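You operate a simulated robot arm through the tools that you are given. There is no shell and no other tool.

You are at the controls of a simulated robot arm. One attempt, no reset.

JOB
Free the hoist stop, switch on and raise the basket to the blue band.
Fine: travel knob at fast before it moves.

Only the result counts: the job must be done as asked and must still hold three seconds after the hand-in. Knocking over, shifting, dropping, spilling or breaking anything else fails it.

ROBOT AND FRAMES
A 6-joint arm with a fingered hand, fixed in place. Base frame: the origin is on the floor under the middle of its stand, x ahead of it, y to its left, z up. Units: m, rad, N and s.
With the tool pointing down near the work surface it reaches from about 0.36 to 0.76 m from the base axis. Its first joint turns from -2.897 to 2.897 rad. Payload 4 kg.
The tool frame sits at the grasp point between the pads (the TCP): z along the fingers, y along the line on which they close. The tips reach 0.026 m beyond it. The gripper opens to 0.148 m; its body begins 0.073 m behind the TCP. The gripper is a hand of 3 fingers: y runs from the thumb to the fingers, the wrist lies at [0, 0, -0.239] in the tool frame, and closing takes about 1.5 s.
Orientation is told as [roll, pitch, yaw] about the base's x, y, z axes, in that order, counted from this pose: with the fingers straight down and closing along the base's y, the tool's x points along the base's -x, its y along +y and its z along -z.

CONTROLS
- The arm moves only by the tool nudge_tool. Its argument "motion" is text: rows parted by semicolons, each of 6 numbers parted by spaces: the turn, a rotation vector about the tool's x, y, z in units of 45 degrees (1.0 is 45 degrees), then the shift along the tool's x, y, z in units of 150 mm (1.0 is 150 mm). In form: wx wy wz dx dy dz; .... A call has 1 to 20 rows; each row is the pose to reach, as a shift and turn from the pose commanded when the call began, along the tool's axes at that moment. "fingers" is the finger opening in cm, from 0 to 14.8, set as the call begins (left out, the last holds). A call with a number of a shift or a turn outside -1 to 1 is refused whole. A row lasts 0.2 s, in which the tool goes at most 0.05 m and 0.15 rad; a call with a longer step from one row to the next is refused whole, and so is a gripper value outside its range. A pose out of reach is approached as far as the arm can. The call stops where the force on the tool passes 40 N (or 10 N more than at its start, if that is more) or the arm is blocked; 0.2 s more then pass. Each finger travels about 0.153 m/s and halts on what it meets, pressing with about 28 N; the grip force reading is that of the motor and also rises with nothing between the fingers. The clock runs only during rows and for 0.2 s after the last one: add rows that repeat a pose to give the fingers time. It gives the time, the measured TCP pose, the force on the tool (base axes), the opening and the grip force at its end, in the units of the frame above (readings bear some noise), with the torque about the TCP (base axes, N m) and any sound that the robot's microphone picked up.
- Cameras (640 x 400 px; columns grow to the right, rows downward): "scene" is fixed at [0.3998, 0.6522, 1.5667]; the picture's right is [-0.90, 0.43, 0.00], its down [0.14, 0.29, -0.95] and it looks along [-0.40, -0.86, -0.32] (base axes); focal length 372 px, centre (320, 200). "wrist" rides on the gripper at [0.068, -0.039, -0.09] in the tool frame; the picture's right is [0.50, 0.87, 0.00], its down [-0.65, 0.38, -0.65] and it looks along [-0.57, 0.33, 0.76] (tool axes); focal length 222 px, centre (320, 200). There is no depth. A picture from a camera that has moved, and an enlarged one, comes with that camera's place and axes in the base frame and with its lens.
- get_image(camera): a new picture of that camera. No time passes.
- lift_body(by): slides the trunk up (or, below 0, down) by that many m; the arm rides with it, the base frame stays. It gives what a move gives, with no picture.
- set_fingers(finger1, finger2, thumb_bend): sets how far each is bent, from 0 (flat) to 100 (curled in); at 30 the hand is open as for a grip, at 70 the pads meet at the TCP. One left out holds its place. A second passes; each finger stops where it meets its share of the squeeze, and holds until it gets a number again. A gripper value or a shape takes the hand back. It gives what a move gives, with no picture; readings hold the bend of each and the force on the fingers (four entries, about 0 where the hand has none), thumb and palm.
- grasp_type(shape): the hand has 3 fingers and takes this shape, open, in about a second: jaw (thumb against the fingers, like two jaws); tri (thumb and two fingers); tip (a fingertip pinch); poke (one finger out to press); point (the index stretched); flat (the hand flat); cup (the hand cupped); fist (a fist). The gripper value then closes the fingers along that shape, each until it touches; the sizes above hold for jaw. It gives what a move gives, with no picture.
- close_up(camera, box): a new picture of the part [left, top, right, bottom] of that camera's present view, enlarged. No time passes.
- hand_in(): hands the job in; it is judged then, once.

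Places have to be worked out from the pictures, the camera data and where the tool is seen. Open the gripper and draw the arm clear of the work before you hand the job in, unless the task says otherwise.

The tools are called after ">>>" as name(argument=value, ...) on one line, values as JSON. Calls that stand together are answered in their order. nudge_tool: Moves the arm, as the interface text tells. Its arguments: {"type":"object","properties":{"motion":{"type":"string"},"fingers":{"type":"number"}},"required":["motion"]} The other tools are called the same way: lift_body (by) moves the trunk up or down; grasp_type (shape) gives the hand a shape; set_fingers (finger1, finger2, thumb_bend) moves the fingers one by one; get_image (camera) takes a picture; close_up (camera, box) takes an enlarged picture of a part of a camera's view; hand_in () hands the job in.

At the start:

```text
clock: 0.0
eef_pos: [0.0365, -0.3374, 1.409]
tool_rot: [-0.001, 0.0, -0.002]
wrist_force: [-0.4, -0.2, 0.2]
ft_torque: [0.0, 0.0, 0.03]
gripper_width: 0.1482
grip_force: 0.0
shape: jaw
bend: [30.0, 30.0, 30.0]
finger forces: [0.0, 0.0, 0.0, 0.0, 0.1, 0.0]
trunk travel left (down, up): [-0.525, 0.065]
```

scene: 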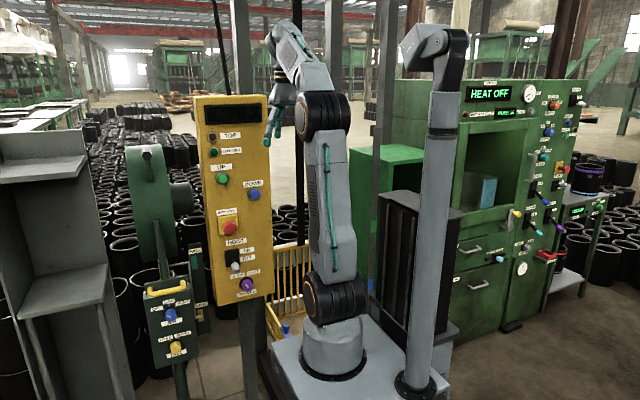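
wrist: 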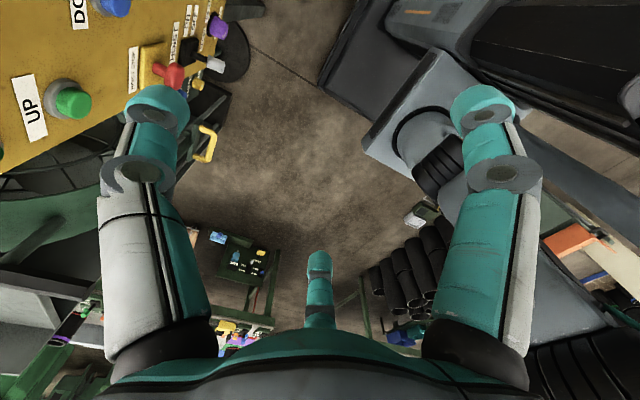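

The scene shows a yellow hoist panel with lamps, UP/DOWN buttons, a red stop, a switch and a purple knob. I'll enlarge these areas to read the labels.

>>> close_up(camera="scene", box=[190, 90, 280, 200])

>>> close_up(camera="scene", box=[200, 195, 280, 305])

>>> close_up(camera="scene", box=[120, 260, 220, 390])

>>> close_up(camera="scene", box=[240, 180, 380, 360])

>>> close_up(camera="wrist", box=[0, 0, 280, 180])

```text
3.64 times, centred on (235, 145) of scene
camera zoom: at [0.3998, 0.6522, 1.5667], right [-0.9, 0.43, 0.0], down [0.14, 0.29, -0.95], along [-0.4, -0.86, -0.32], focal length 1354 px, centre (629, 400)
```

zoom: 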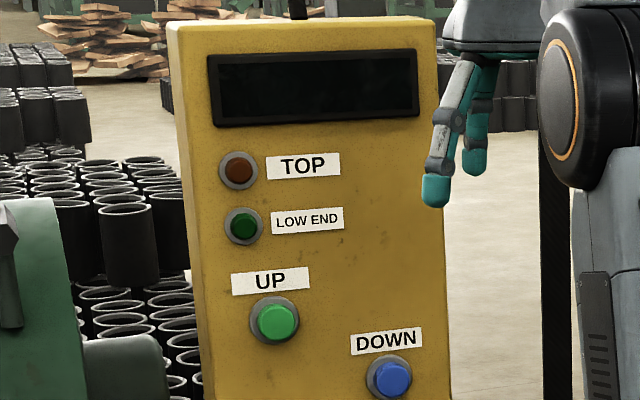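

```text
3.64 times, centred on (240, 250) of scene
camera zoom: at [0.3998, 0.6522, 1.5667], right [-0.9, 0.43, 0.0], down [0.14, 0.29, -0.95], along [-0.4, -0.86, -0.32], focal length 1354 px, centre (611, 18)
```

zoom: 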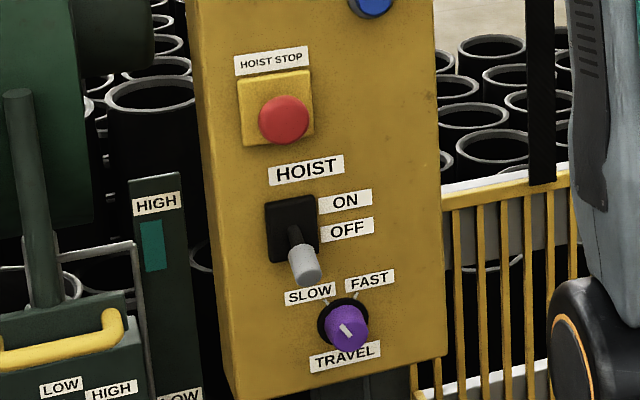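

```text
3.08 times, centred on (170, 325) of scene
camera zoom: at [0.3998, 0.6522, 1.5667], right [-0.9, 0.43, 0.0], down [0.14, 0.29, -0.95], along [-0.4, -0.86, -0.32], focal length 1146 px, centre (782, -185)
```

zoom: 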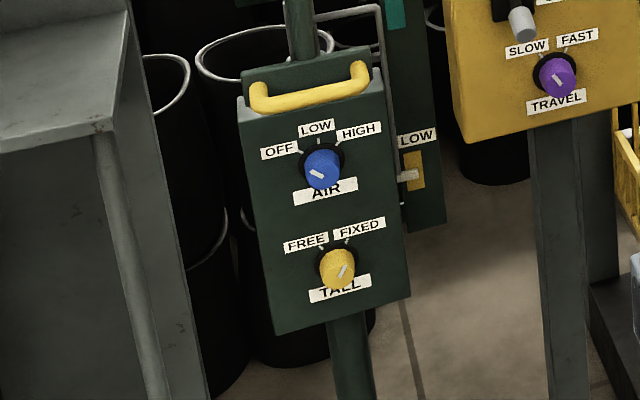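

```text
2.22 times, centred on (310, 270) of scene
camera zoom: at [0.3998, 0.6522, 1.5667], right [-0.9, 0.43, 0.0], down [0.14, 0.29, -0.95], along [-0.4, -0.86, -0.32], focal length 828 px, centre (342, 44)
```

zoom: 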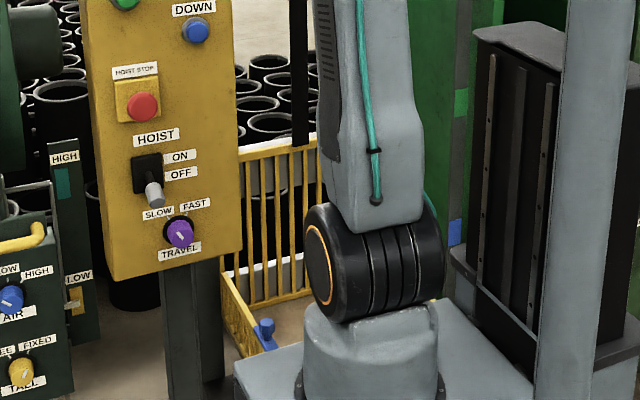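

```text
2.22 times, centred on (140, 90) of wrist
camera zoom: at [-0.0346, -0.3771, 1.4993], right [-0.5, 0.87, 0.0], down [0.66, 0.38, 0.65], along [0.57, 0.33, -0.76], focal length 494 px, centre (720, 444)
```

zoom: 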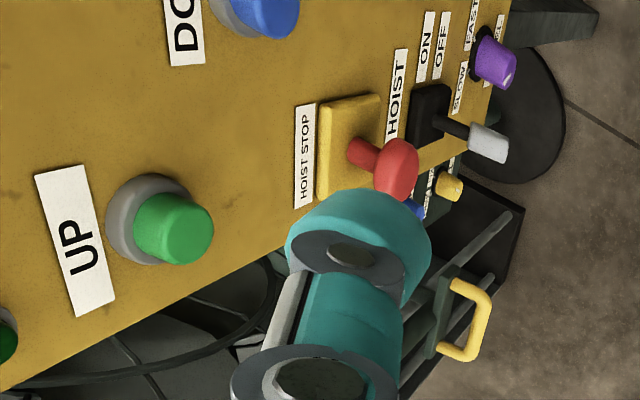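

UP sits near (0.175, -0.577, 1.236), the HOIST STOP near (0.171, -0.551, 1.064), the lever tip near (0.165, -0.53, 0.919), and the TRAVEL knob near (0.12, -0.57, 0.815), all facing +y. I still need the basket and the band mast, so I'll enlarge those areas.

>>> close_up(camera="scene", box=[340, 180, 420, 300])

>>> close_up(camera="scene", box=[260, 220, 330, 350])

>>> close_up(camera="scene", box=[230, 0, 430, 120])

>>> close_up(camera="scene", box=[215, 200, 265, 240])

>>> close_up(camera="wrist", box=[125, 0, 265, 100])

```text
3.33 times, centred on (380, 240) of scene
camera zoom: at [0.3998, 0.6522, 1.5667], right [-0.9, 0.43, 0.0], down [0.14, 0.29, -0.95], along [-0.4, -0.86, -0.32], focal length 1241 px, centre (120, 67)
```

zoom: 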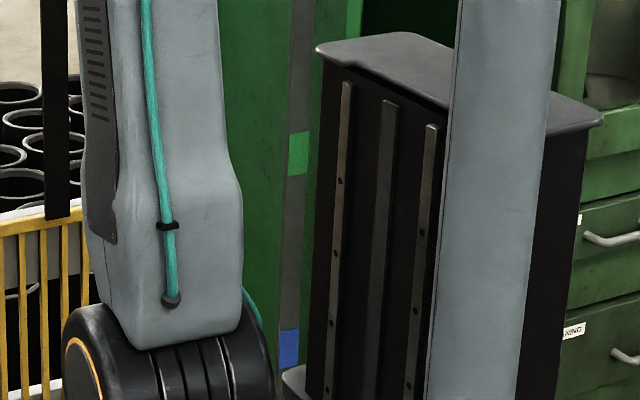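

```text
3.08 times, centred on (295, 285) of scene
camera zoom: at [0.3998, 0.6522, 1.5667], right [-0.9, 0.43, 0.0], down [0.14, 0.29, -0.95], along [-0.4, -0.86, -0.32], focal length 1146 px, centre (397, -62)
```

zoom: 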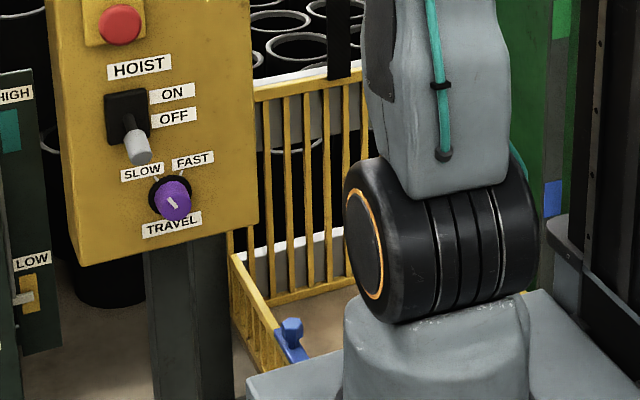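

```text
3.20 times, centred on (330, 60) of scene
camera zoom: at [0.3998, 0.6522, 1.5667], right [-0.9, 0.43, 0.0], down [0.14, 0.29, -0.95], along [-0.4, -0.86, -0.32], focal length 1192 px, centre (288, 648)
```

zoom: 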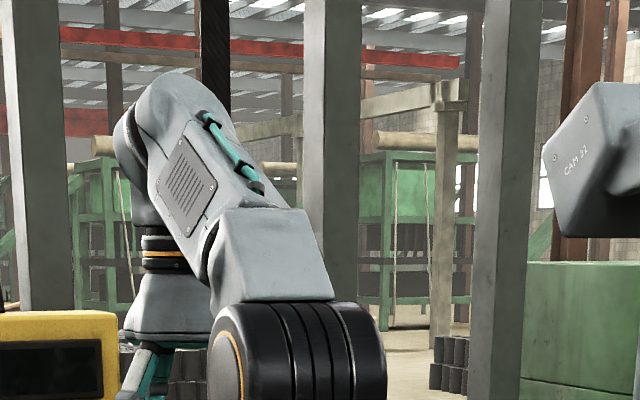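

```text
10.00 times, centred on (240, 220) of scene
camera zoom: at [0.3998, 0.6522, 1.5667], right [-0.9, 0.43, 0.0], down [0.14, 0.29, -0.95], along [-0.4, -0.86, -0.32], focal length 3724 px, centre (1120, 0)
```

zoom: 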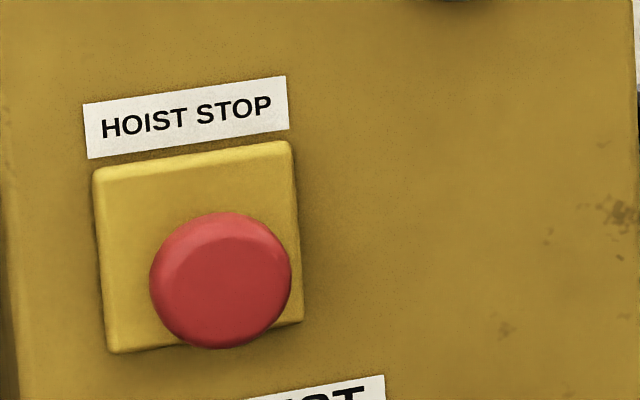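

```text
4.00 times, centred on (195, 50) of wrist
camera zoom: at [-0.0346, -0.3771, 1.4993], right [-0.5, 0.87, 0.0], down [0.66, 0.38, 0.65], along [0.57, 0.33, -0.76], focal length 888 px, centre (820, 800)
```

zoom: 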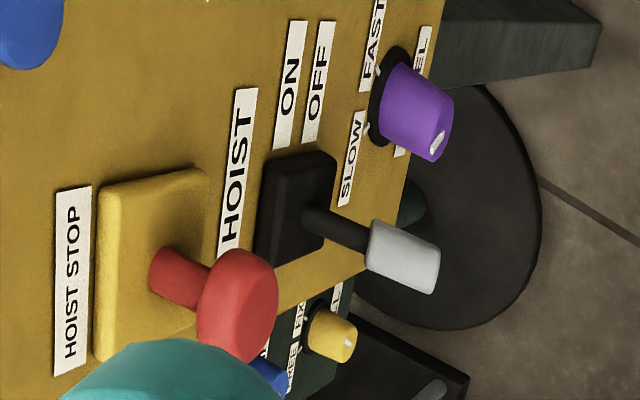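

The basket looks to be the yellow cage hanging on the black strap, behind the arm, with green and blue bands on a post at its right. The arm hides most of it, so I'll turn the hand about its own axis and use the wrist camera to look that way.

>>> nudge_tool(motion="0 0 0.18 0 0 0; 0 0 0.36 0 0 0; 0 0 0.54 0 0 0; 0 0 0.72 0 0 0; 0 0 0.9 0 0 0; 0 0 1 0 0 0")

```text
clock: 1.4
eef_pos: [0.0359, -0.3377, 1.4097]
tool_rot: [-0.002, -0.001, -0.789]
wrist_force: [-0.3, -0.1, 0.0]
ft_torque: [-0.02, -0.03, -0.01]
gripper_width: 0.1482
grip_force: 0.0
shape: jaw
bend: [30.0, 30.0, 30.0]
finger forces: [0.0, 0.0, 0.0, 0.0, 0.0, 0.0]
trunk travel left (down, up): [-0.525, 0.065]
```

The turn worked (yaw is now -0.79). I'll keep turning the same way so the camera faces the basket.

>>> nudge_tool(motion="0 0 0.18 0 0 0; 0 0 0.36 0 0 0; 0 0 0.54 0 0 0; 0 0 0.72 0 0 0; 0 0 0.9 0 0 0; 0 0 1 0 0 0")

>>> get_image(camera="wrist")

```text
clock: 2.8
eef_pos: [-0.0698, -0.3131, 1.4211]
tool_rot: [0.003, -0.004, -1.555]
wrist_force: [-0.9, -0.7, 0.1]
ft_torque: [0.03, -0.01, 0.0]
gripper_width: 0.1485
grip_force: 0.1
shape: jaw
bend: [30.0, 30.0, 30.0]
finger forces: [0.0, 0.0, 0.1, 0.0, 0.1, 0.0]
out of reach, approached as far as the arm can: row 3, 4, 5, 6
trunk travel left (down, up): [-0.525, 0.065]
```

```text
taken
camera wrist: at [-0.1118, -0.2461, 1.5112], right [0.86, 0.51, 0.0], down [0.39, -0.65, 0.66], along [0.34, -0.56, -0.75], focal length 222 px, centre (320, 200)
```

wrist: 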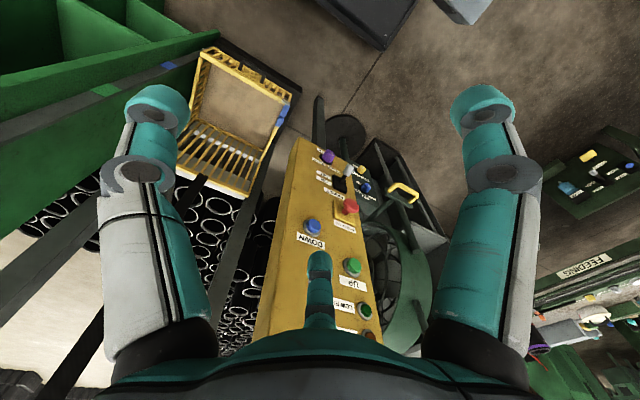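

The basket is now visible at image left, by the strip with bands. I'll enlarge it.

>>> close_up(camera="wrist", box=[150, 30, 310, 200])

>>> close_up(camera="wrist", box=[0, 20, 210, 180])

>>> get_image(camera="scene")

>>> close_up(camera="wrist", box=[260, 130, 420, 250])

```text
2.35 times, centred on (230, 115) of wrist
camera zoom: at [-0.1118, -0.2461, 1.5112], right [0.86, 0.51, 0.0], down [0.39, -0.65, 0.66], along [0.34, -0.56, -0.75], focal length 523 px, centre (532, 400)
```

zoom: 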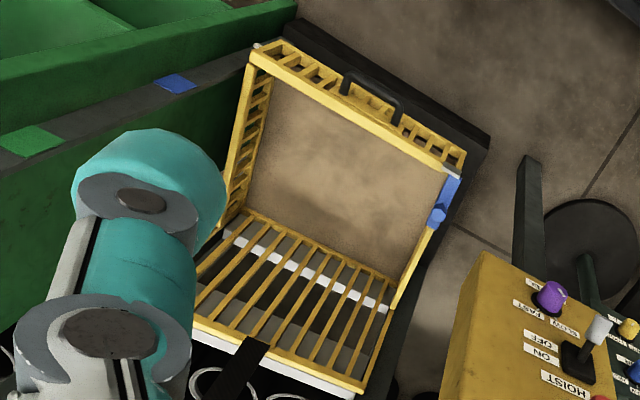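

```text
2.50 times, centred on (105, 100) of wrist
camera zoom: at [-0.1118, -0.2461, 1.5112], right [0.86, 0.51, 0.0], down [0.39, -0.65, 0.66], along [0.34, -0.56, -0.75], focal length 555 px, centre (858, 450)
```

zoom: 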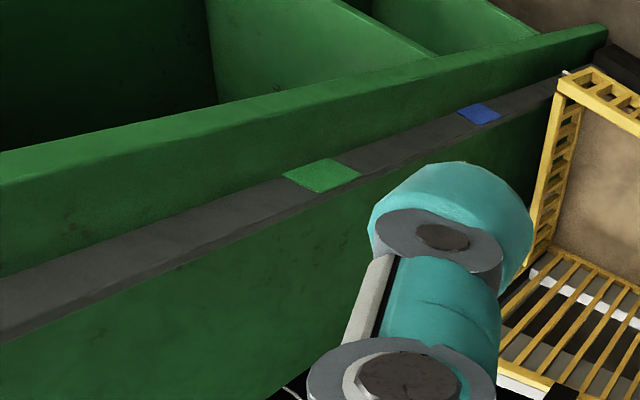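

```text
taken
```

scene: 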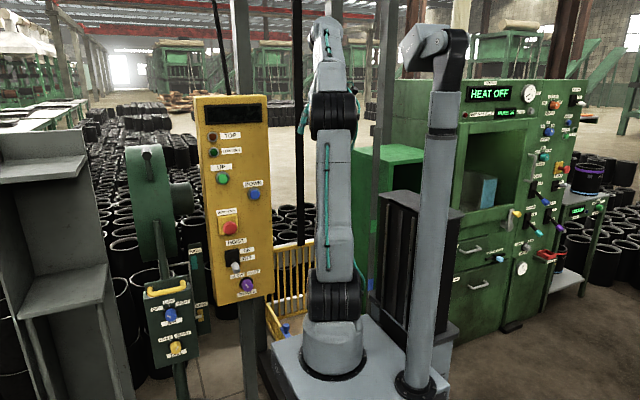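

```text
3.33 times, centred on (340, 190) of wrist
camera zoom: at [-0.1118, -0.2461, 1.5112], right [0.86, 0.51, 0.0], down [0.39, -0.65, 0.66], along [0.34, -0.56, -0.75], focal length 740 px, centre (253, 233)
```

zoom: 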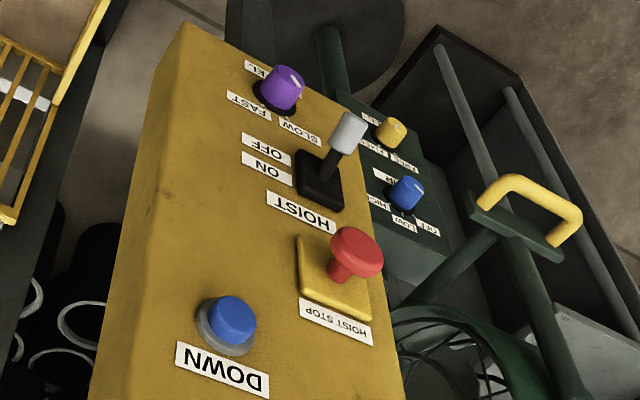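

From the two cameras, the blue band is near (-0.47, -0.63, 0.64), the green band near z 0.93, and the basket's white pointer near z 0.41. The basket therefore has to rise about 0.23 m. I'll turn the hand back before tilting it toward the panel.

>>> nudge_tool(motion="0 0 -0.18 0 0 0; 0 0 -0.36 0 0 0; 0 0 -0.54 0 0 0; 0 0 -0.72 0 0 0; 0 0 -0.9 0 0 0; 0 0 -1 0 0 0")

```text
clock: 4.2
eef_pos: [-0.0672, -0.3138, 1.4204]
tool_rot: [-0.001, -0.001, -0.783]
wrist_force: [-0.8, 0.7, 0.1]
ft_torque: [0.0, 0.0, 0.03]
gripper_width: 0.148
grip_force: 0.1
shape: jaw
bend: [30.0, 30.0, 30.0]
finger forces: [0.1, 0.1, 0.0, 0.0, 0.0, 0.1]
trunk travel left (down, up): [-0.525, 0.065]
```

The yaw is back to -0.78, and the TCP is at (-0.067, -0.314, 1.420). I'll finish turning back to yaw 0.

>>> nudge_tool(motion="0 0 -0.18 0 0 0; 0 0 -0.36 0 0 0; 0 0 -0.54 0 0 0; 0 0 -0.72 0 0 0; 0 0 -0.9 0 0 0; 0 0 -1 0 0 0")

```text
clock: 5.6
eef_pos: [-0.0669, -0.3163, 1.4205]
tool_rot: [-0.002, 0.0, 0.001]
wrist_force: [-1.2, 0.3, 1.0]
ft_torque: [0.03, 0.01, 0.02]
gripper_width: 0.1479
grip_force: 0.1
shape: jaw
bend: [30.0, 30.0, 30.0]
finger forces: [0.0, 0.0, 0.0, 0.0, 0.0, 0.0]
trunk travel left (down, up): [-0.525, 0.065]
```

The hand is at yaw 0 and clear of the panel, whose face is at about y = -0.59. I'll tilt it halfway toward the panel while moving to +x and down.

>>> nudge_tool(motion="0.17 0 0 -0.17 0 0.1; 0.34 0 0 -0.34 0 0.2; 0.51 0 0 -0.51 0 0.3; 0.68 0 0 -0.68 0 0.4; 0.85 0 0 -0.85 0 0.5; 1 0 0 -1 0 0.6")

>>> get_image(camera="scene")

>>> get_image(camera="wrist")

```text
clock: 7.0
eef_pos: [0.0747, -0.3165, 1.3302]
tool_rot: [-0.785, -0.006, 0.004]
wrist_force: [-0.1, 0.3, 0.4]
ft_torque: [0.0, -0.02, -0.02]
gripper_width: 0.1477
grip_force: 0.2
shape: jaw
bend: [30.0, 30.0, 30.0]
finger forces: [0.0, 0.0, 0.0, 0.1, 0.1, 0.2]
out of reach, approached as far as the arm can: row 6
trunk travel left (down, up): [-0.525, 0.065]
```

```text
taken
```

scene: 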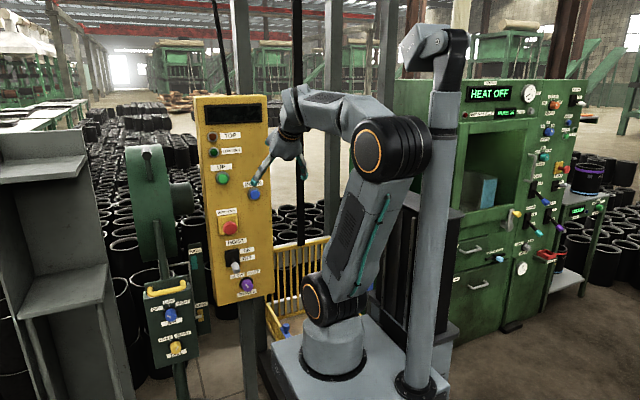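

```text
taken
camera wrist: at [0.0046, -0.2804, 1.4226], right [-0.5, 0.61, -0.62], down [0.65, 0.73, 0.2], along [0.57, -0.3, -0.76], focal length 222 px, centre (320, 200)
```

wrist: 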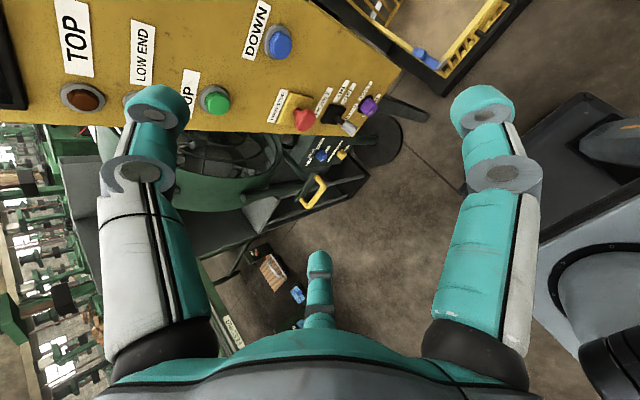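

The hand is tilted 45° at (0.075, -0.317, 1.330), and the wrist is too close to the base axis to go further there. I'll move toward +x and the panel to get working room.

>>> nudge_tool(motion="0 0 0 -0.16 -0.1 0.22; 0 0 0 -0.32 -0.2 0.44; 0 0 0 -0.48 -0.3 0.66; 0 0 0 -0.63 -0.4 0.87; 0 0 0 -0.63 -0.4 0.87")

```text
clock: 8.2
eef_pos: [0.0882, -0.4544, 1.2974]
tool_rot: [-0.779, -0.018, 0.034]
wrist_force: [1.1, -1.1, 0.0]
ft_torque: [0.0, -0.01, 0.01]
gripper_width: 0.1477
grip_force: 0.0
shape: jaw
bend: [30.0, 30.0, 30.0]
finger forces: [0.0, 0.0, 0.1, 0.1, 0.0, 0.1]
out of reach, approached as far as the arm can: row 1, 2, 3, 4, 5
trunk travel left (down, up): [-0.525, 0.065]
```

It stopped short at x = 0.088, so I'll look at the arm before going on.

>>> get_image(camera="scene")

>>> get_image(camera="wrist")

>>> close_up(camera="scene", box=[240, 60, 460, 240])

```text
taken
```

scene: 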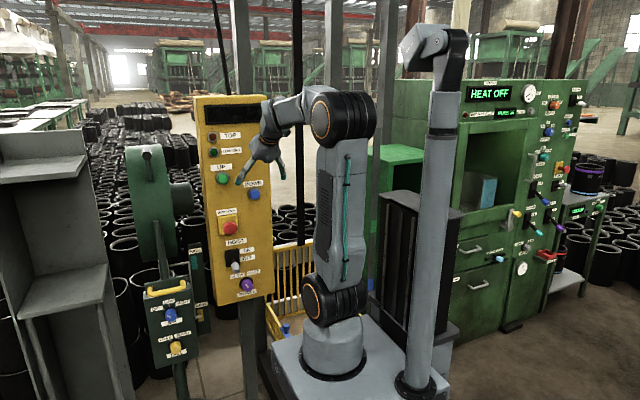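

```text
taken
camera wrist: at [0.0153, -0.4226, 1.3879], right [-0.51, 0.6, -0.62], down [0.63, 0.75, 0.21], along [0.59, -0.28, -0.76], focal length 222 px, centre (320, 200)
```

wrist: 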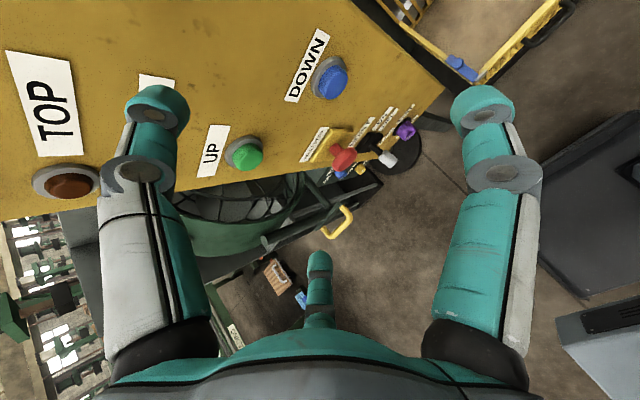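

```text
2.22 times, centred on (350, 150) of scene
camera zoom: at [0.3998, 0.6522, 1.5667], right [-0.9, 0.43, 0.0], down [0.14, 0.29, -0.95], along [-0.4, -0.86, -0.32], focal length 828 px, centre (253, 311)
```

zoom: 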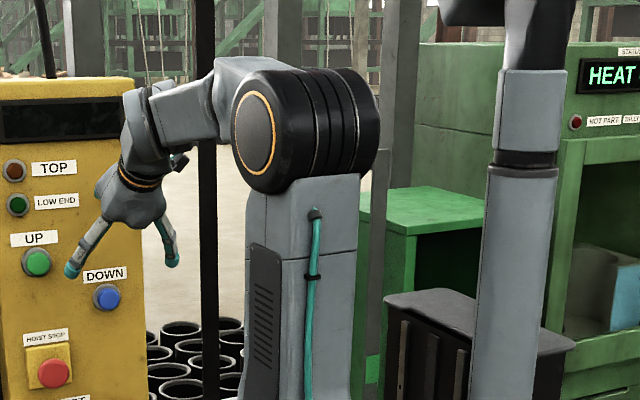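

The arm is a spherical-wrist type with the forearm almost level, and the hand is clear of the panel. I'll tilt the rest of the way toward -y while going lower, where the wrist should have more room.

>>> nudge_tool(motion="0.17 0 0 0 0.04 0.11; 0.34 0 0 0 0.09 0.23; 0.51 0 0 0 0.13 0.34; 0.68 0 0 0 0.17 0.45; 0.85 0 0 0 0.22 0.57; 1 0 0 0 0.26 0.68")

```text
clock: 9.6
eef_pos: [0.1413, -0.485, 1.2774]
tool_rot: [-1.509, 0.015, -0.023]
wrist_force: [-0.7, 0.4, 0.4]
ft_torque: [-0.01, -0.04, -0.02]
gripper_width: 0.1479
grip_force: 0.0
shape: jaw
bend: [30.0, 30.0, 30.0]
finger forces: [0.0, 0.0, 0.0, 0.0, 0.0, 0.0]
out of reach, approached as far as the arm can: row 1, 2, 4, 5, 6
trunk travel left (down, up): [-0.525, 0.065]
```

The tilt is nearly complete (-1.51 rad) at (0.141, -0.485, 1.277). The arm can't fold any lower relative to its shoulder, so I'll lower the trunk instead; this takes the hand down level with the stop, about 0.04 m clear of it.

>>> lift_body(by=-0.2)

>>> get_image(camera="scene")

>>> get_image(camera="wrist")

```text
clock: 11.8
eef_pos: [0.141, -0.4853, 1.0779]
tool_rot: [-1.509, 0.016, -0.022]
wrist_force: [-0.4, 0.2, 0.3]
ft_torque: [0.02, 0.0, 0.02]
gripper_width: 0.1479
grip_force: 0.1
shape: jaw
bend: [30.0, 30.0, 30.0]
finger forces: [0.1, 0.0, 0.0, 0.1, 0.1, 0.1]
trunk travel left (down, up): [-0.325, 0.265]
```

```text
taken
```

scene: 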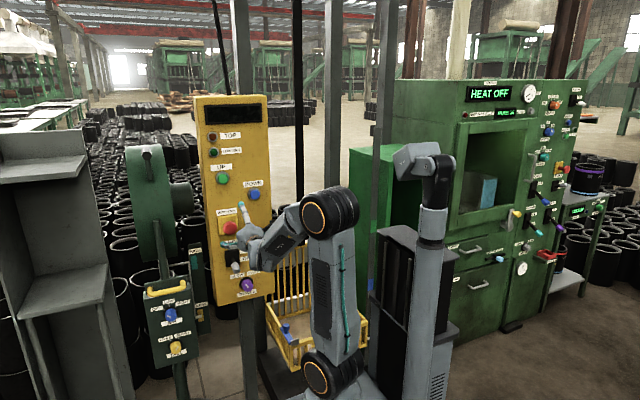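

```text
taken
camera wrist: at [0.0734, -0.3963, 1.124], right [-0.51, 0.07, -0.86], down [0.67, 0.66, -0.35], along [0.54, -0.75, -0.38], focal length 222 px, centre (320, 200)
```

wrist: 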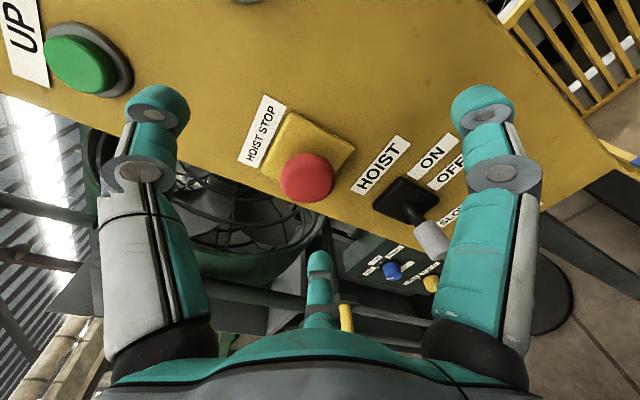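

The stop and the toggle are both in view now. I'll enlarge the hand in the scene view to see how its fingers are spread, and look closely at the stop.

>>> close_up(camera="scene", box=[205, 180, 305, 290])

>>> close_up(camera="wrist", box=[210, 70, 390, 220])

>>> close_up(camera="scene", box=[260, 230, 400, 380])

```text
3.64 times, centred on (255, 235) of scene
camera zoom: at [0.3998, 0.6522, 1.5667], right [-0.9, 0.43, 0.0], down [0.14, 0.29, -0.95], along [-0.4, -0.86, -0.32], focal length 1354 px, centre (556, 73)
```

zoom: 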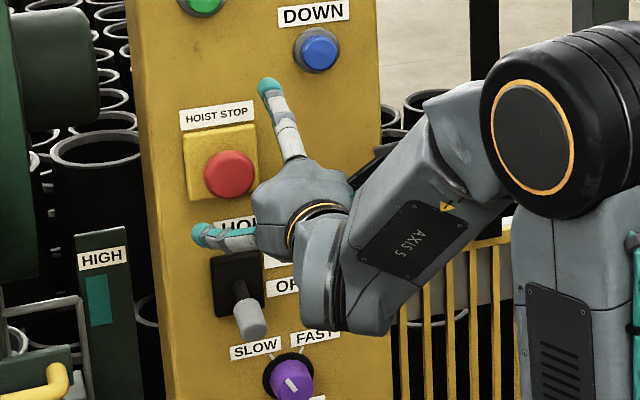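

```text
2.67 times, centred on (300, 145) of wrist
camera zoom: at [0.0734, -0.3963, 1.124], right [-0.51, 0.07, -0.86], down [0.67, 0.66, -0.35], along [0.54, -0.75, -0.38], focal length 592 px, centre (373, 347)
```

zoom: 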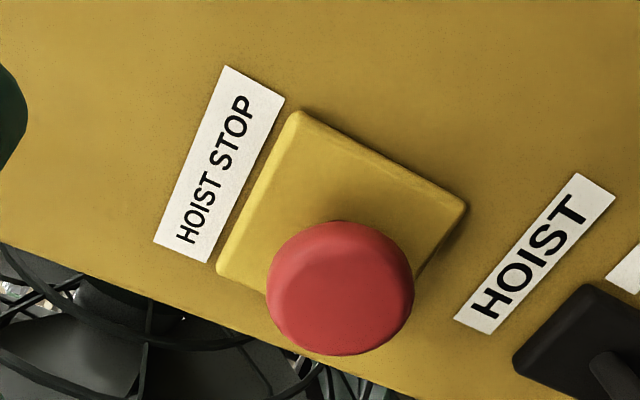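

```text
2.67 times, centred on (330, 305) of scene
camera zoom: at [0.3998, 0.6522, 1.5667], right [-0.9, 0.43, 0.0], down [0.14, 0.29, -0.95], along [-0.4, -0.86, -0.32], focal length 993 px, centre (293, -80)
```

zoom: 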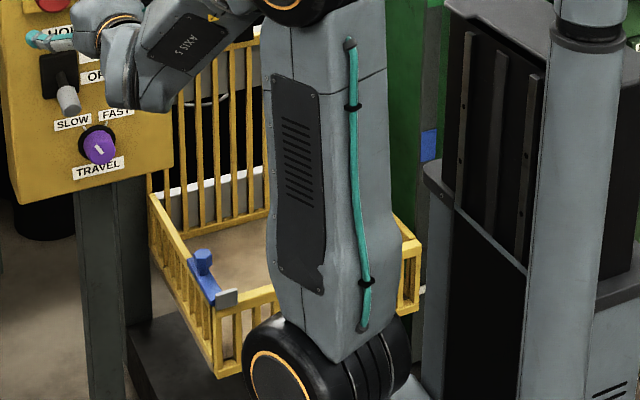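

The three fingers sit evenly around the TCP at about 0.08 m radius, which suits gripping round heads. The stop's head is at about (0.170, -0.555, 1.065). I'll square the tool to the panel and rise 0.1 m first, so the trunk can go lower and leave the arm room.

>>> nudge_tool(motion="0.03 -0.01 0.007 -0.07 -0.22 -0.03; 0.06 -0.02 0.014 -0.14 -0.44 -0.05; 0.079 -0.028 0.02 -0.195 -0.663 -0.075; 0.079 -0.028 0.02 -0.195 -0.663 -0.075")

```text
clock: 12.8
eef_pos: [0.1698, -0.4819, 1.1772]
tool_rot: [-1.569, -0.001, -0.003]
wrist_force: [-0.3, -0.2, 0.5]
ft_torque: [-0.01, -0.01, 0.0]
gripper_width: 0.1478
grip_force: 0.1
shape: jaw
bend: [30.0, 30.0, 30.0]
finger forces: [0.0, 0.0, 0.1, 0.1, 0.1, 0.0]
trunk travel left (down, up): [-0.325, 0.265]
```

The pose came out exactly, with the tool square to the panel at (0.170, -0.482, 1.177). Lowering the trunk 0.112 m brings the TCP level with the stop.

>>> lift_body(by=-0.112)

>>> get_image(camera="wrist")

>>> close_up(camera="scene", box=[205, 180, 305, 290])

```text
clock: 14.2
eef_pos: [0.1685, -0.4835, 1.0661]
tool_rot: [-1.569, 0.0, -0.001]
wrist_force: [-0.9, 0.3, -0.4]
ft_torque: [0.0, -0.02, 0.02]
gripper_width: 0.148
grip_force: 0.1
shape: jaw
bend: [30.0, 30.0, 30.0]
finger forces: [0.0, 0.0, 0.0, 0.0, 0.1, 0.1]
trunk travel left (down, up): [-0.213, 0.377]
```

```text
taken
camera wrist: at [0.0998, -0.3927, 1.1043], right [-0.5, 0.0, -0.87], down [0.66, 0.65, -0.38], along [0.57, -0.76, -0.33], focal length 222 px, centre (320, 200)
```

wrist: 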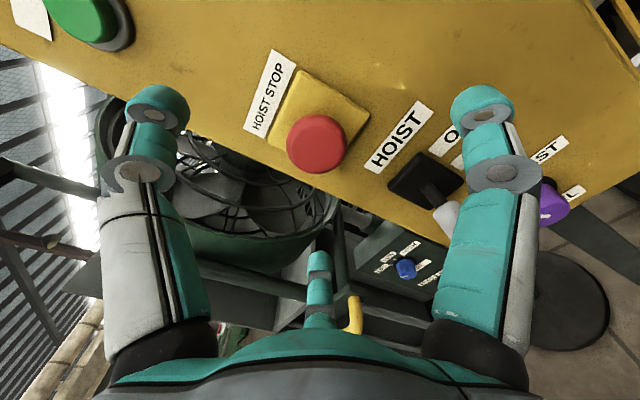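

```text
3.64 times, centred on (255, 235) of scene
camera zoom: at [0.3998, 0.6522, 1.5667], right [-0.9, 0.43, 0.0], down [0.14, 0.29, -0.95], along [-0.4, -0.86, -0.32], focal length 1354 px, centre (556, 73)
```

zoom: 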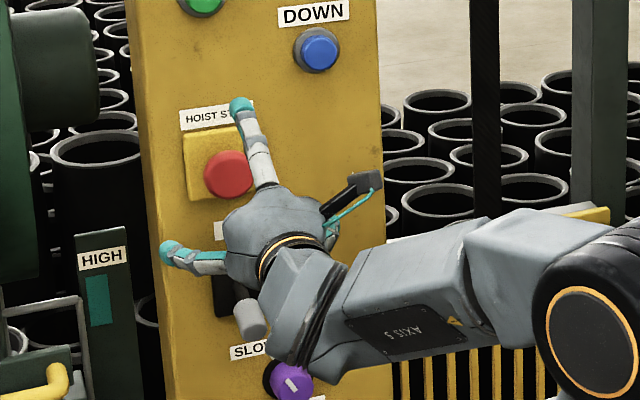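

The TCP is centred on the stop to within a few millimetres. I'll move 0.062 m toward the panel with the fingers open around the head.

>>> nudge_tool(motion="0 0 0 -0.005 0 0.12; 0 0 0 -0.013 0 0.25; 0 0 0 -0.013 0 0.36; 0 0 0 -0.013 0 0.413; 0 0 0 -0.013 0 0.413", fingers=14.8)

>>> get_image(camera="wrist")

>>> close_up(camera="scene", box=[205, 180, 305, 290])

```text
clock: 15.4
eef_pos: [0.1729, -0.5439, 1.066]
tool_rot: [-1.569, 0.0, -0.002]
wrist_force: [0.5, 0.1, 0.2]
ft_torque: [0.0, 0.01, -0.03]
gripper_width: 0.1476
grip_force: 0.0
shape: jaw
bend: [30.0, 30.0, 30.0]
finger forces: [0.1, 0.0, 0.0, 0.0, 0.0, 0.0]
trunk travel left (down, up): [-0.213, 0.377]
```

```text
taken
camera wrist: at [0.1018, -0.4539, 1.1051], right [-0.5, 0.0, -0.87], down [0.66, 0.65, -0.38], along [0.57, -0.76, -0.33], focal length 222 px, centre (320, 200)
```

wrist: 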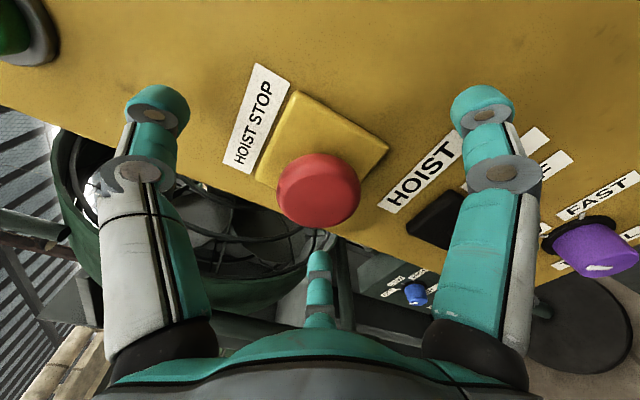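

```text
3.64 times, centred on (255, 235) of scene
camera zoom: at [0.3998, 0.6522, 1.5667], right [-0.9, 0.43, 0.0], down [0.14, 0.29, -0.95], along [-0.4, -0.86, -0.32], focal length 1354 px, centre (556, 73)
```

zoom: 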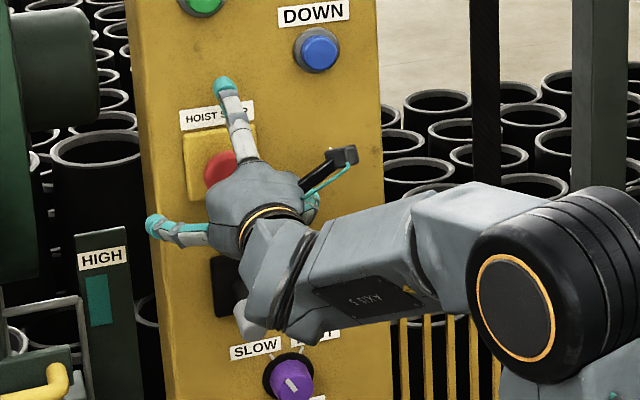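

The head is centred between the open fingers and there is no contact force. I'll close the fingers on it while the arm holds still.

>>> nudge_tool(motion="0 0 0 0 0 0; 0 0 0 0 0 0; 0 0 0 0 0 0; 0 0 0 0 0 0; 0 0 0 0 0 0; 0 0 0 0 0 0", fingers=3.5)

>>> get_image(camera="wrist")

>>> close_up(camera="scene", box=[205, 180, 305, 290])

```text
clock: 16.8
eef_pos: [0.1721, -0.543, 1.0672]
tool_rot: [-1.569, 0.0, -0.002]
wrist_force: [1.2, 3.6, 1.9]
ft_torque: [0.45, -0.05, 0.08]
gripper_width: 0.0274
grip_force: 28.5
shape: jaw
bend: [77.0, 78.0, 75.0]
finger forces: [22.9, 24.9, 0.0, 0.0, 24.3, 0.1]
trunk travel left (down, up): [-0.213, 0.377]
heard: click
```

```text
taken
camera wrist: at [0.1017, -0.4534, 1.1053], right [-0.5, 0.0, -0.87], down [0.66, 0.65, -0.38], along [0.57, -0.76, -0.33], focal length 222 px, centre (320, 200)
```

wrist: 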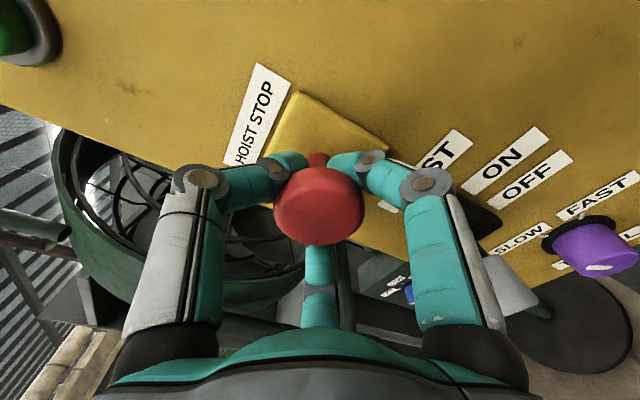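

```text
3.64 times, centred on (255, 235) of scene
camera zoom: at [0.3998, 0.6522, 1.5667], right [-0.9, 0.43, 0.0], down [0.14, 0.29, -0.95], along [-0.4, -0.86, -0.32], focal length 1354 px, centre (556, 73)
```

zoom: 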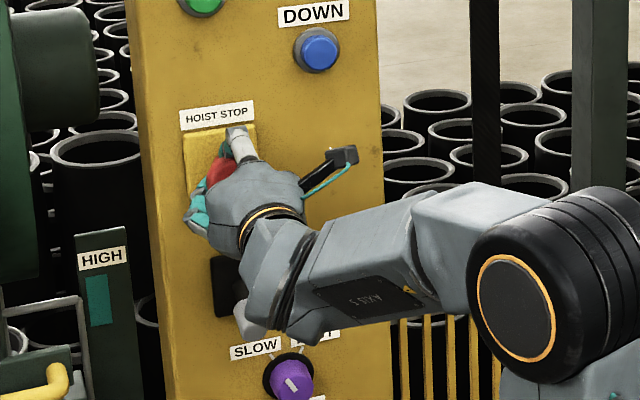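

I heard a click as the fingers closed behind the head, and the head now sits about 1 cm further out, so it seems to have been pulled free. I'll open the fingers and check that it stays out.

>>> nudge_tool(motion="0 0 0 0 0 0; 0 0 0 0 0 0; 0 0 0 0 0 0; 0 0 0 0 0 0; 0 0 0 0 0 0", fingers=14.8)

>>> get_image(camera="wrist")

```text
clock: 18.0
eef_pos: [0.1726, -0.5432, 1.0665]
tool_rot: [-1.571, 0.0, -0.002]
wrist_force: [0.1, -0.2, 1.0]
ft_torque: [0.02, 0.01, -0.03]
gripper_width: 0.1481
grip_force: 0.0
shape: jaw
bend: [30.0, 30.0, 30.0]
finger forces: [0.1, 0.0, 0.1, 0.0, 0.0, 0.1]
trunk travel left (down, up): [-0.213, 0.377]
```

```text
taken
camera wrist: at [0.1018, -0.4538, 1.1051], right [-0.5, 0.0, -0.87], down [0.66, 0.65, -0.38], along [0.57, -0.76, -0.33], focal length 222 px, centre (320, 200)
```

wrist: 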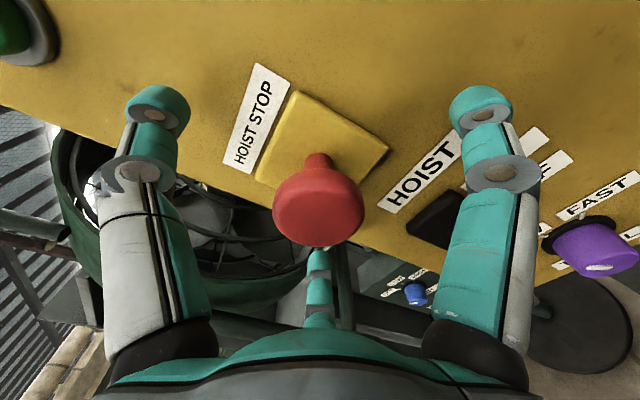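

The head stayed out with more of its stem showing, so the stop is free. I'll back straight away from it by 0.1 m.

>>> nudge_tool(motion="0 0 0 0 0 -0.15; 0 0 0 0 0 -0.35; 0 0 0 0 0 -0.55; 0 0 0 0 0 -0.68; 0 0 0 0 0 -0.68")

```text
clock: 19.2
eef_pos: [0.1707, -0.4423, 1.0652]
tool_rot: [-1.571, -0.001, -0.002]
wrist_force: [-0.5, -0.1, 0.2]
ft_torque: [0.01, 0.0, -0.01]
gripper_width: 0.148
grip_force: 0.0
shape: jaw
bend: [30.0, 30.0, 30.0]
finger forces: [0.0, 0.0, 0.0, 0.0, 0.0, 0.0]
trunk travel left (down, up): [-0.213, 0.377]
```

I'm clear at y = -0.442. I'll shift to x = 0.12, in line with the knob, then lower the trunk.

>>> nudge_tool(motion="0 0 0 0.17 0 0; 0 0 0 0.34 0 0; 0 0 0 0.34 0 0")

>>> lift_body(by=-0.2)

>>> get_image(camera="wrist")

>>> get_image(camera="scene")

```text
clock: 20.0
eef_pos: [0.1203, -0.4433, 1.0656]
tool_rot: [-1.571, 0.0, -0.001]
wrist_force: [0.3, -0.7, -0.3]
ft_torque: [-0.01, -0.02, -0.02]
gripper_width: 0.1478
grip_force: 0.0
shape: jaw
bend: [30.0, 30.0, 30.0]
finger forces: [0.0, 0.0, 0.0, 0.1, 0.0, 0.0]
trunk travel left (down, up): [-0.213, 0.377]
```

```text
clock: 22.2
eef_pos: [0.1202, -0.4426, 0.8658]
tool_rot: [-1.567, 0.0, 0.0]
wrist_force: [0.1, 0.3, 1.4]
ft_torque: [-0.02, 0.0, 0.01]
gripper_width: 0.148
grip_force: 0.1
shape: jaw
bend: [30.0, 30.0, 30.0]
finger forces: [0.0, 0.0, 0.1, 0.1, 0.0, 0.0]
trunk travel left (down, up): [-0.013, 0.577]
```

```text
taken
camera wrist: at [0.05, -0.3521, 0.9046], right [-0.5, 0.0, -0.87], down [0.66, 0.65, -0.38], along [0.57, -0.76, -0.33], focal length 222 px, centre (320, 200)
```

wrist: 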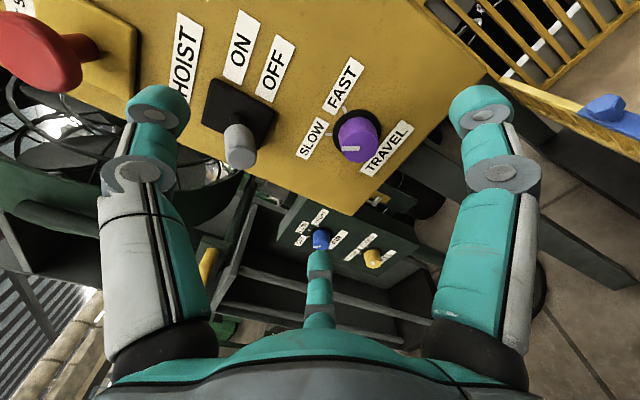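

```text
taken
```

scene: 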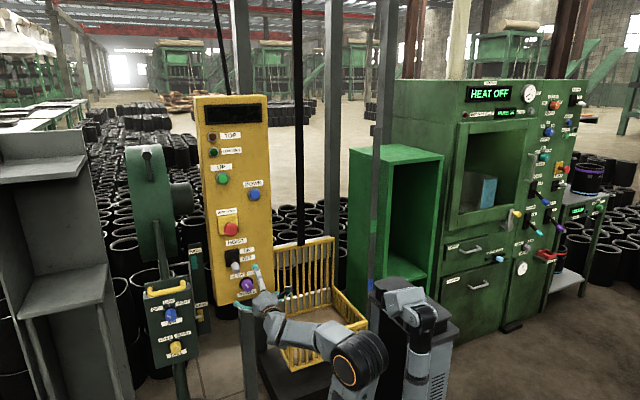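

The knob is in view near (0.121, -0.57, 0.818), and the scene camera now shows the whole basket. I'll enlarge the knob and basket.

>>> close_up(camera="wrist", box=[190, 40, 430, 190])

>>> close_up(camera="scene", box=[250, 220, 400, 380])

>>> close_up(camera="scene", box=[210, 235, 290, 310])

```text
2.67 times, centred on (310, 115) of wrist
camera zoom: at [0.05, -0.3521, 0.9046], right [-0.5, 0.0, -0.87], down [0.66, 0.65, -0.38], along [0.57, -0.76, -0.33], focal length 592 px, centre (347, 427)
```

zoom: 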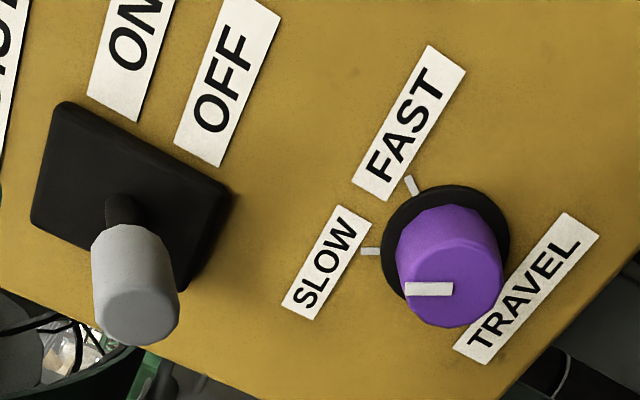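

```text
2.50 times, centred on (325, 300) of scene
camera zoom: at [0.3998, 0.6522, 1.5667], right [-0.9, 0.43, 0.0], down [0.14, 0.29, -0.95], along [-0.4, -0.86, -0.32], focal length 931 px, centre (308, -50)
```

zoom: 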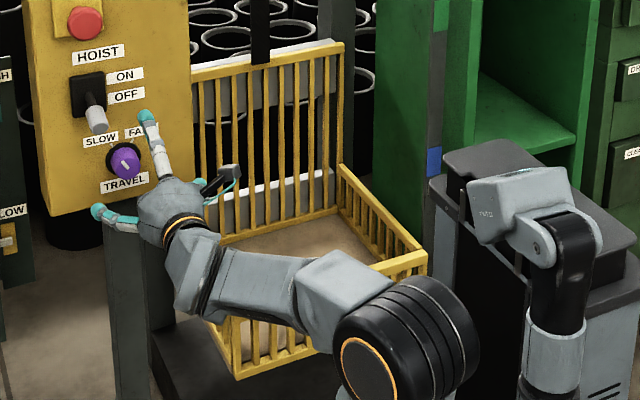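

```text
5.33 times, centred on (250, 272) of scene
camera zoom: at [0.3998, 0.6522, 1.5667], right [-0.9, 0.43, 0.0], down [0.14, 0.29, -0.95], along [-0.4, -0.86, -0.32], focal length 1986 px, centre (693, -187)
```

zoom: 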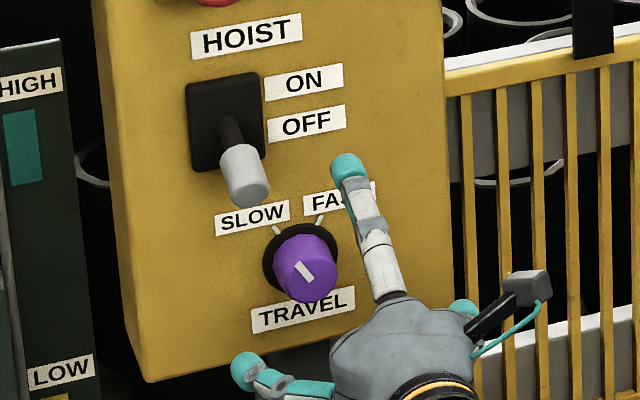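

The pointer is on SLOW at the upper left and FAST is at the upper right, so the knob needs about 65° clockwise. Its axis is at about (0.1195, z 0.815), and its front is near y = -0.553. I'll move down and forward to just in front of it.

>>> nudge_tool(motion="0 0 0 0 0 0.2; 0 0 0 0 0.1 0.35; 0 0 0 0 0.22 0.4; 0 0 0 0 0.333 0.4; 0 0 0 0 0.333 0.4")

>>> get_image(camera="wrist")

```text
clock: 23.4
eef_pos: [0.1254, -0.501, 0.8192]
tool_rot: [-1.566, 0.0, -0.005]
wrist_force: [-0.2, 0.7, -0.4]
ft_torque: [0.01, -0.01, -0.03]
gripper_width: 0.1479
grip_force: 0.1
shape: jaw
bend: [30.0, 30.0, 30.0]
finger forces: [0.0, 0.0, 0.1, 0.1, 0.0, 0.0]
out of reach, approached as far as the arm can: row 4, 5
trunk travel left (down, up): [-0.013, 0.577]
```

```text
taken
camera wrist: at [0.0559, -0.4114, 0.8596], right [-0.5, 0.01, -0.86], down [0.66, 0.65, -0.38], along [0.56, -0.76, -0.33], focal length 222 px, centre (320, 200)
```

wrist: 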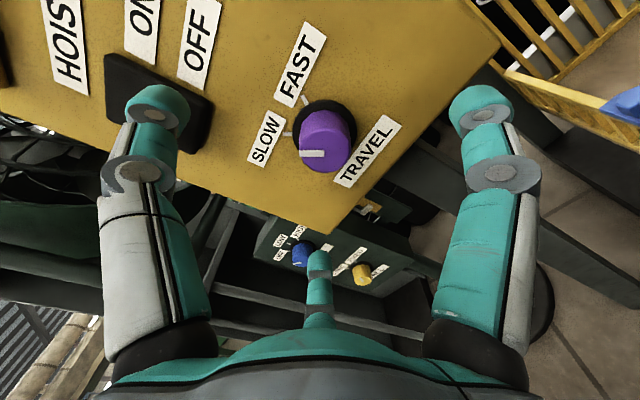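

The knob's axis reads about (0.119, 0.817) and the TCP is at (0.125, 0.819). I'll move forward to y ≈ -0.553 and shift 6 mm to centre on it.

>>> nudge_tool(motion="0 0 0 0.02 0.005 0.12; 0 0 0 0.043 0.013 0.22; 0 0 0 0.043 0.013 0.3; 0 0 0 0.043 0.013 0.347; 0 0 0 0.043 0.013 0.347")

>>> get_image(camera="wrist")

```text
clock: 24.6
eef_pos: [0.1291, -0.5531, 0.8266]
tool_rot: [-1.566, 0.001, -0.007]
wrist_force: [0.5, -0.8, 0.2]
ft_torque: [-0.03, 0.01, -0.03]
gripper_width: 0.148
grip_force: 0.0
shape: jaw
bend: [30.0, 30.0, 30.0]
finger forces: [0.0, 0.1, 0.0, 0.1, 0.0, 0.0]
out of reach, approached as far as the arm can: row 1, 2, 3, 4, 5
trunk travel left (down, up): [-0.013, 0.577]
```

```text
taken
camera wrist: at [0.0589, -0.4619, 0.866], right [-0.5, 0.01, -0.86], down [0.66, 0.65, -0.38], along [0.56, -0.76, -0.33], focal length 222 px, centre (320, 200)
```

wrist: 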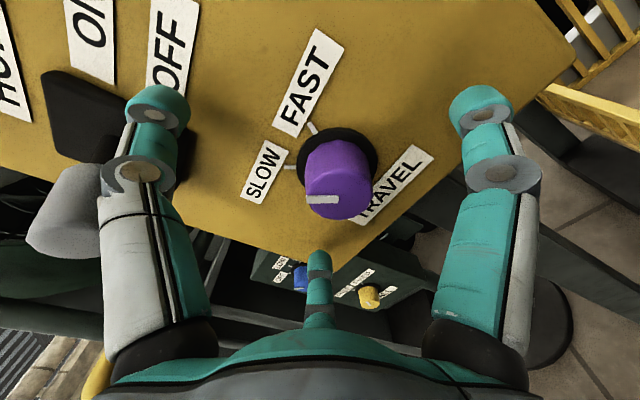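

The pose drifts to (0.129, 0.827), and this looks like the last wrist joint at its limit, the same limit I met in the first turn. I'll back out and roll the hand -90° about its axis, which frees that joint and leaves room for the clockwise turn.

>>> nudge_tool(motion="0 0 0 0 0 -0.15; 0 0 0 0 0 -0.35; 0 0 0 0 0 -0.55; 0 0 0 0 0 -0.65")

>>> nudge_tool(motion="0 0 -0.18 0 0 0; 0 0 -0.36 0 0 0; 0 0 -0.54 0 0 0; 0 0 -0.72 0 0 0; 0 0 -0.9 0 0 0; 0 0 -1 0 0 0")

```text
clock: 25.6
eef_pos: [0.1273, -0.4553, 0.8257]
tool_rot: [-1.57, 0.001, -0.001]
wrist_force: [-0.1, -0.6, -0.3]
ft_torque: [0.0, 0.02, -0.01]
gripper_width: 0.148
grip_force: 0.1
shape: jaw
bend: [30.0, 30.0, 30.0]
finger forces: [0.1, 0.0, 0.1, 0.0, 0.1, 0.0]
trunk travel left (down, up): [-0.013, 0.577]
```

```text
clock: 27.0
eef_pos: [0.1273, -0.4545, 0.8249]
tool_rot: [-1.569, 0.786, 0.001]
wrist_force: [0.1, 0.4, 0.9]
ft_torque: [0.0, 0.02, -0.01]
gripper_width: 0.1481
grip_force: 0.0
shape: jaw
bend: [30.0, 30.0, 30.0]
finger forces: [0.0, 0.0, 0.1, 0.0, 0.0, 0.0]
trunk travel left (down, up): [-0.013, 0.577]
```

The roll went cleanly (rolled -45°, no reach warning). I'll roll another 45° and then look.

>>> nudge_tool(motion="0 0 -0.18 0 0 0; 0 0 -0.36 0 0 0; 0 0 -0.54 0 0 0; 0 0 -0.72 0 0 0; 0 0 -0.9 0 0 0; 0 0 -1 0 0 0")

>>> get_image(camera="wrist")

>>> get_image(camera="scene")

```text
clock: 28.4
eef_pos: [0.1292, -0.4548, 0.8263]
tool_rot: [0.712, 1.569, 2.28]
wrist_force: [0.0, 0.5, 1.1]
ft_torque: [0.0, 0.0, -0.02]
gripper_width: 0.1478
grip_force: 0.1
shape: jaw
bend: [30.0, 30.0, 30.0]
finger forces: [0.0, 0.0, 0.0, 0.0, 0.0, 0.1]
trunk travel left (down, up): [-0.013, 0.577]
```

```text
taken
camera wrist: at [0.1647, -0.3654, 0.8943], right [-0.87, 0.0, 0.5], down [-0.38, 0.66, -0.65], along [-0.33, -0.76, -0.57], focal length 222 px, centre (320, 200)
```

wrist: 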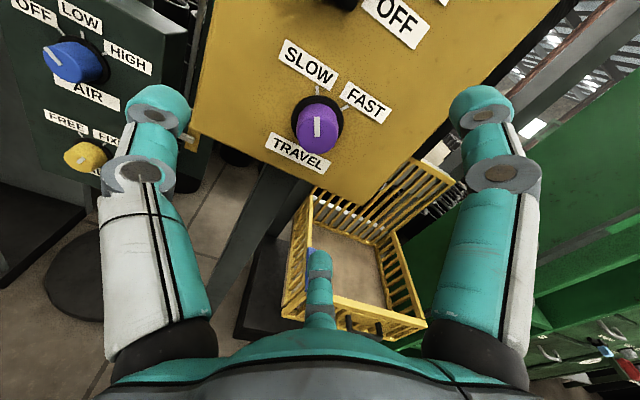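

```text
taken
```

scene: 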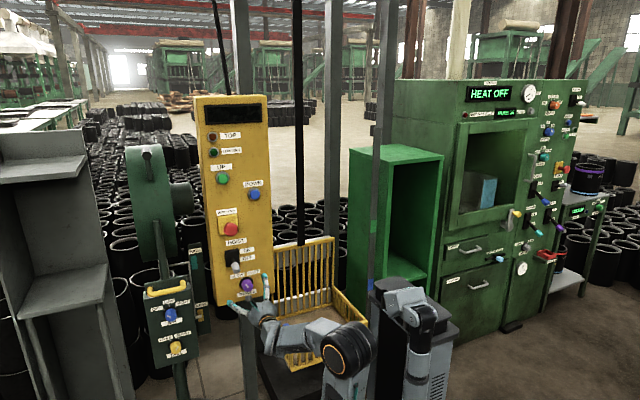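

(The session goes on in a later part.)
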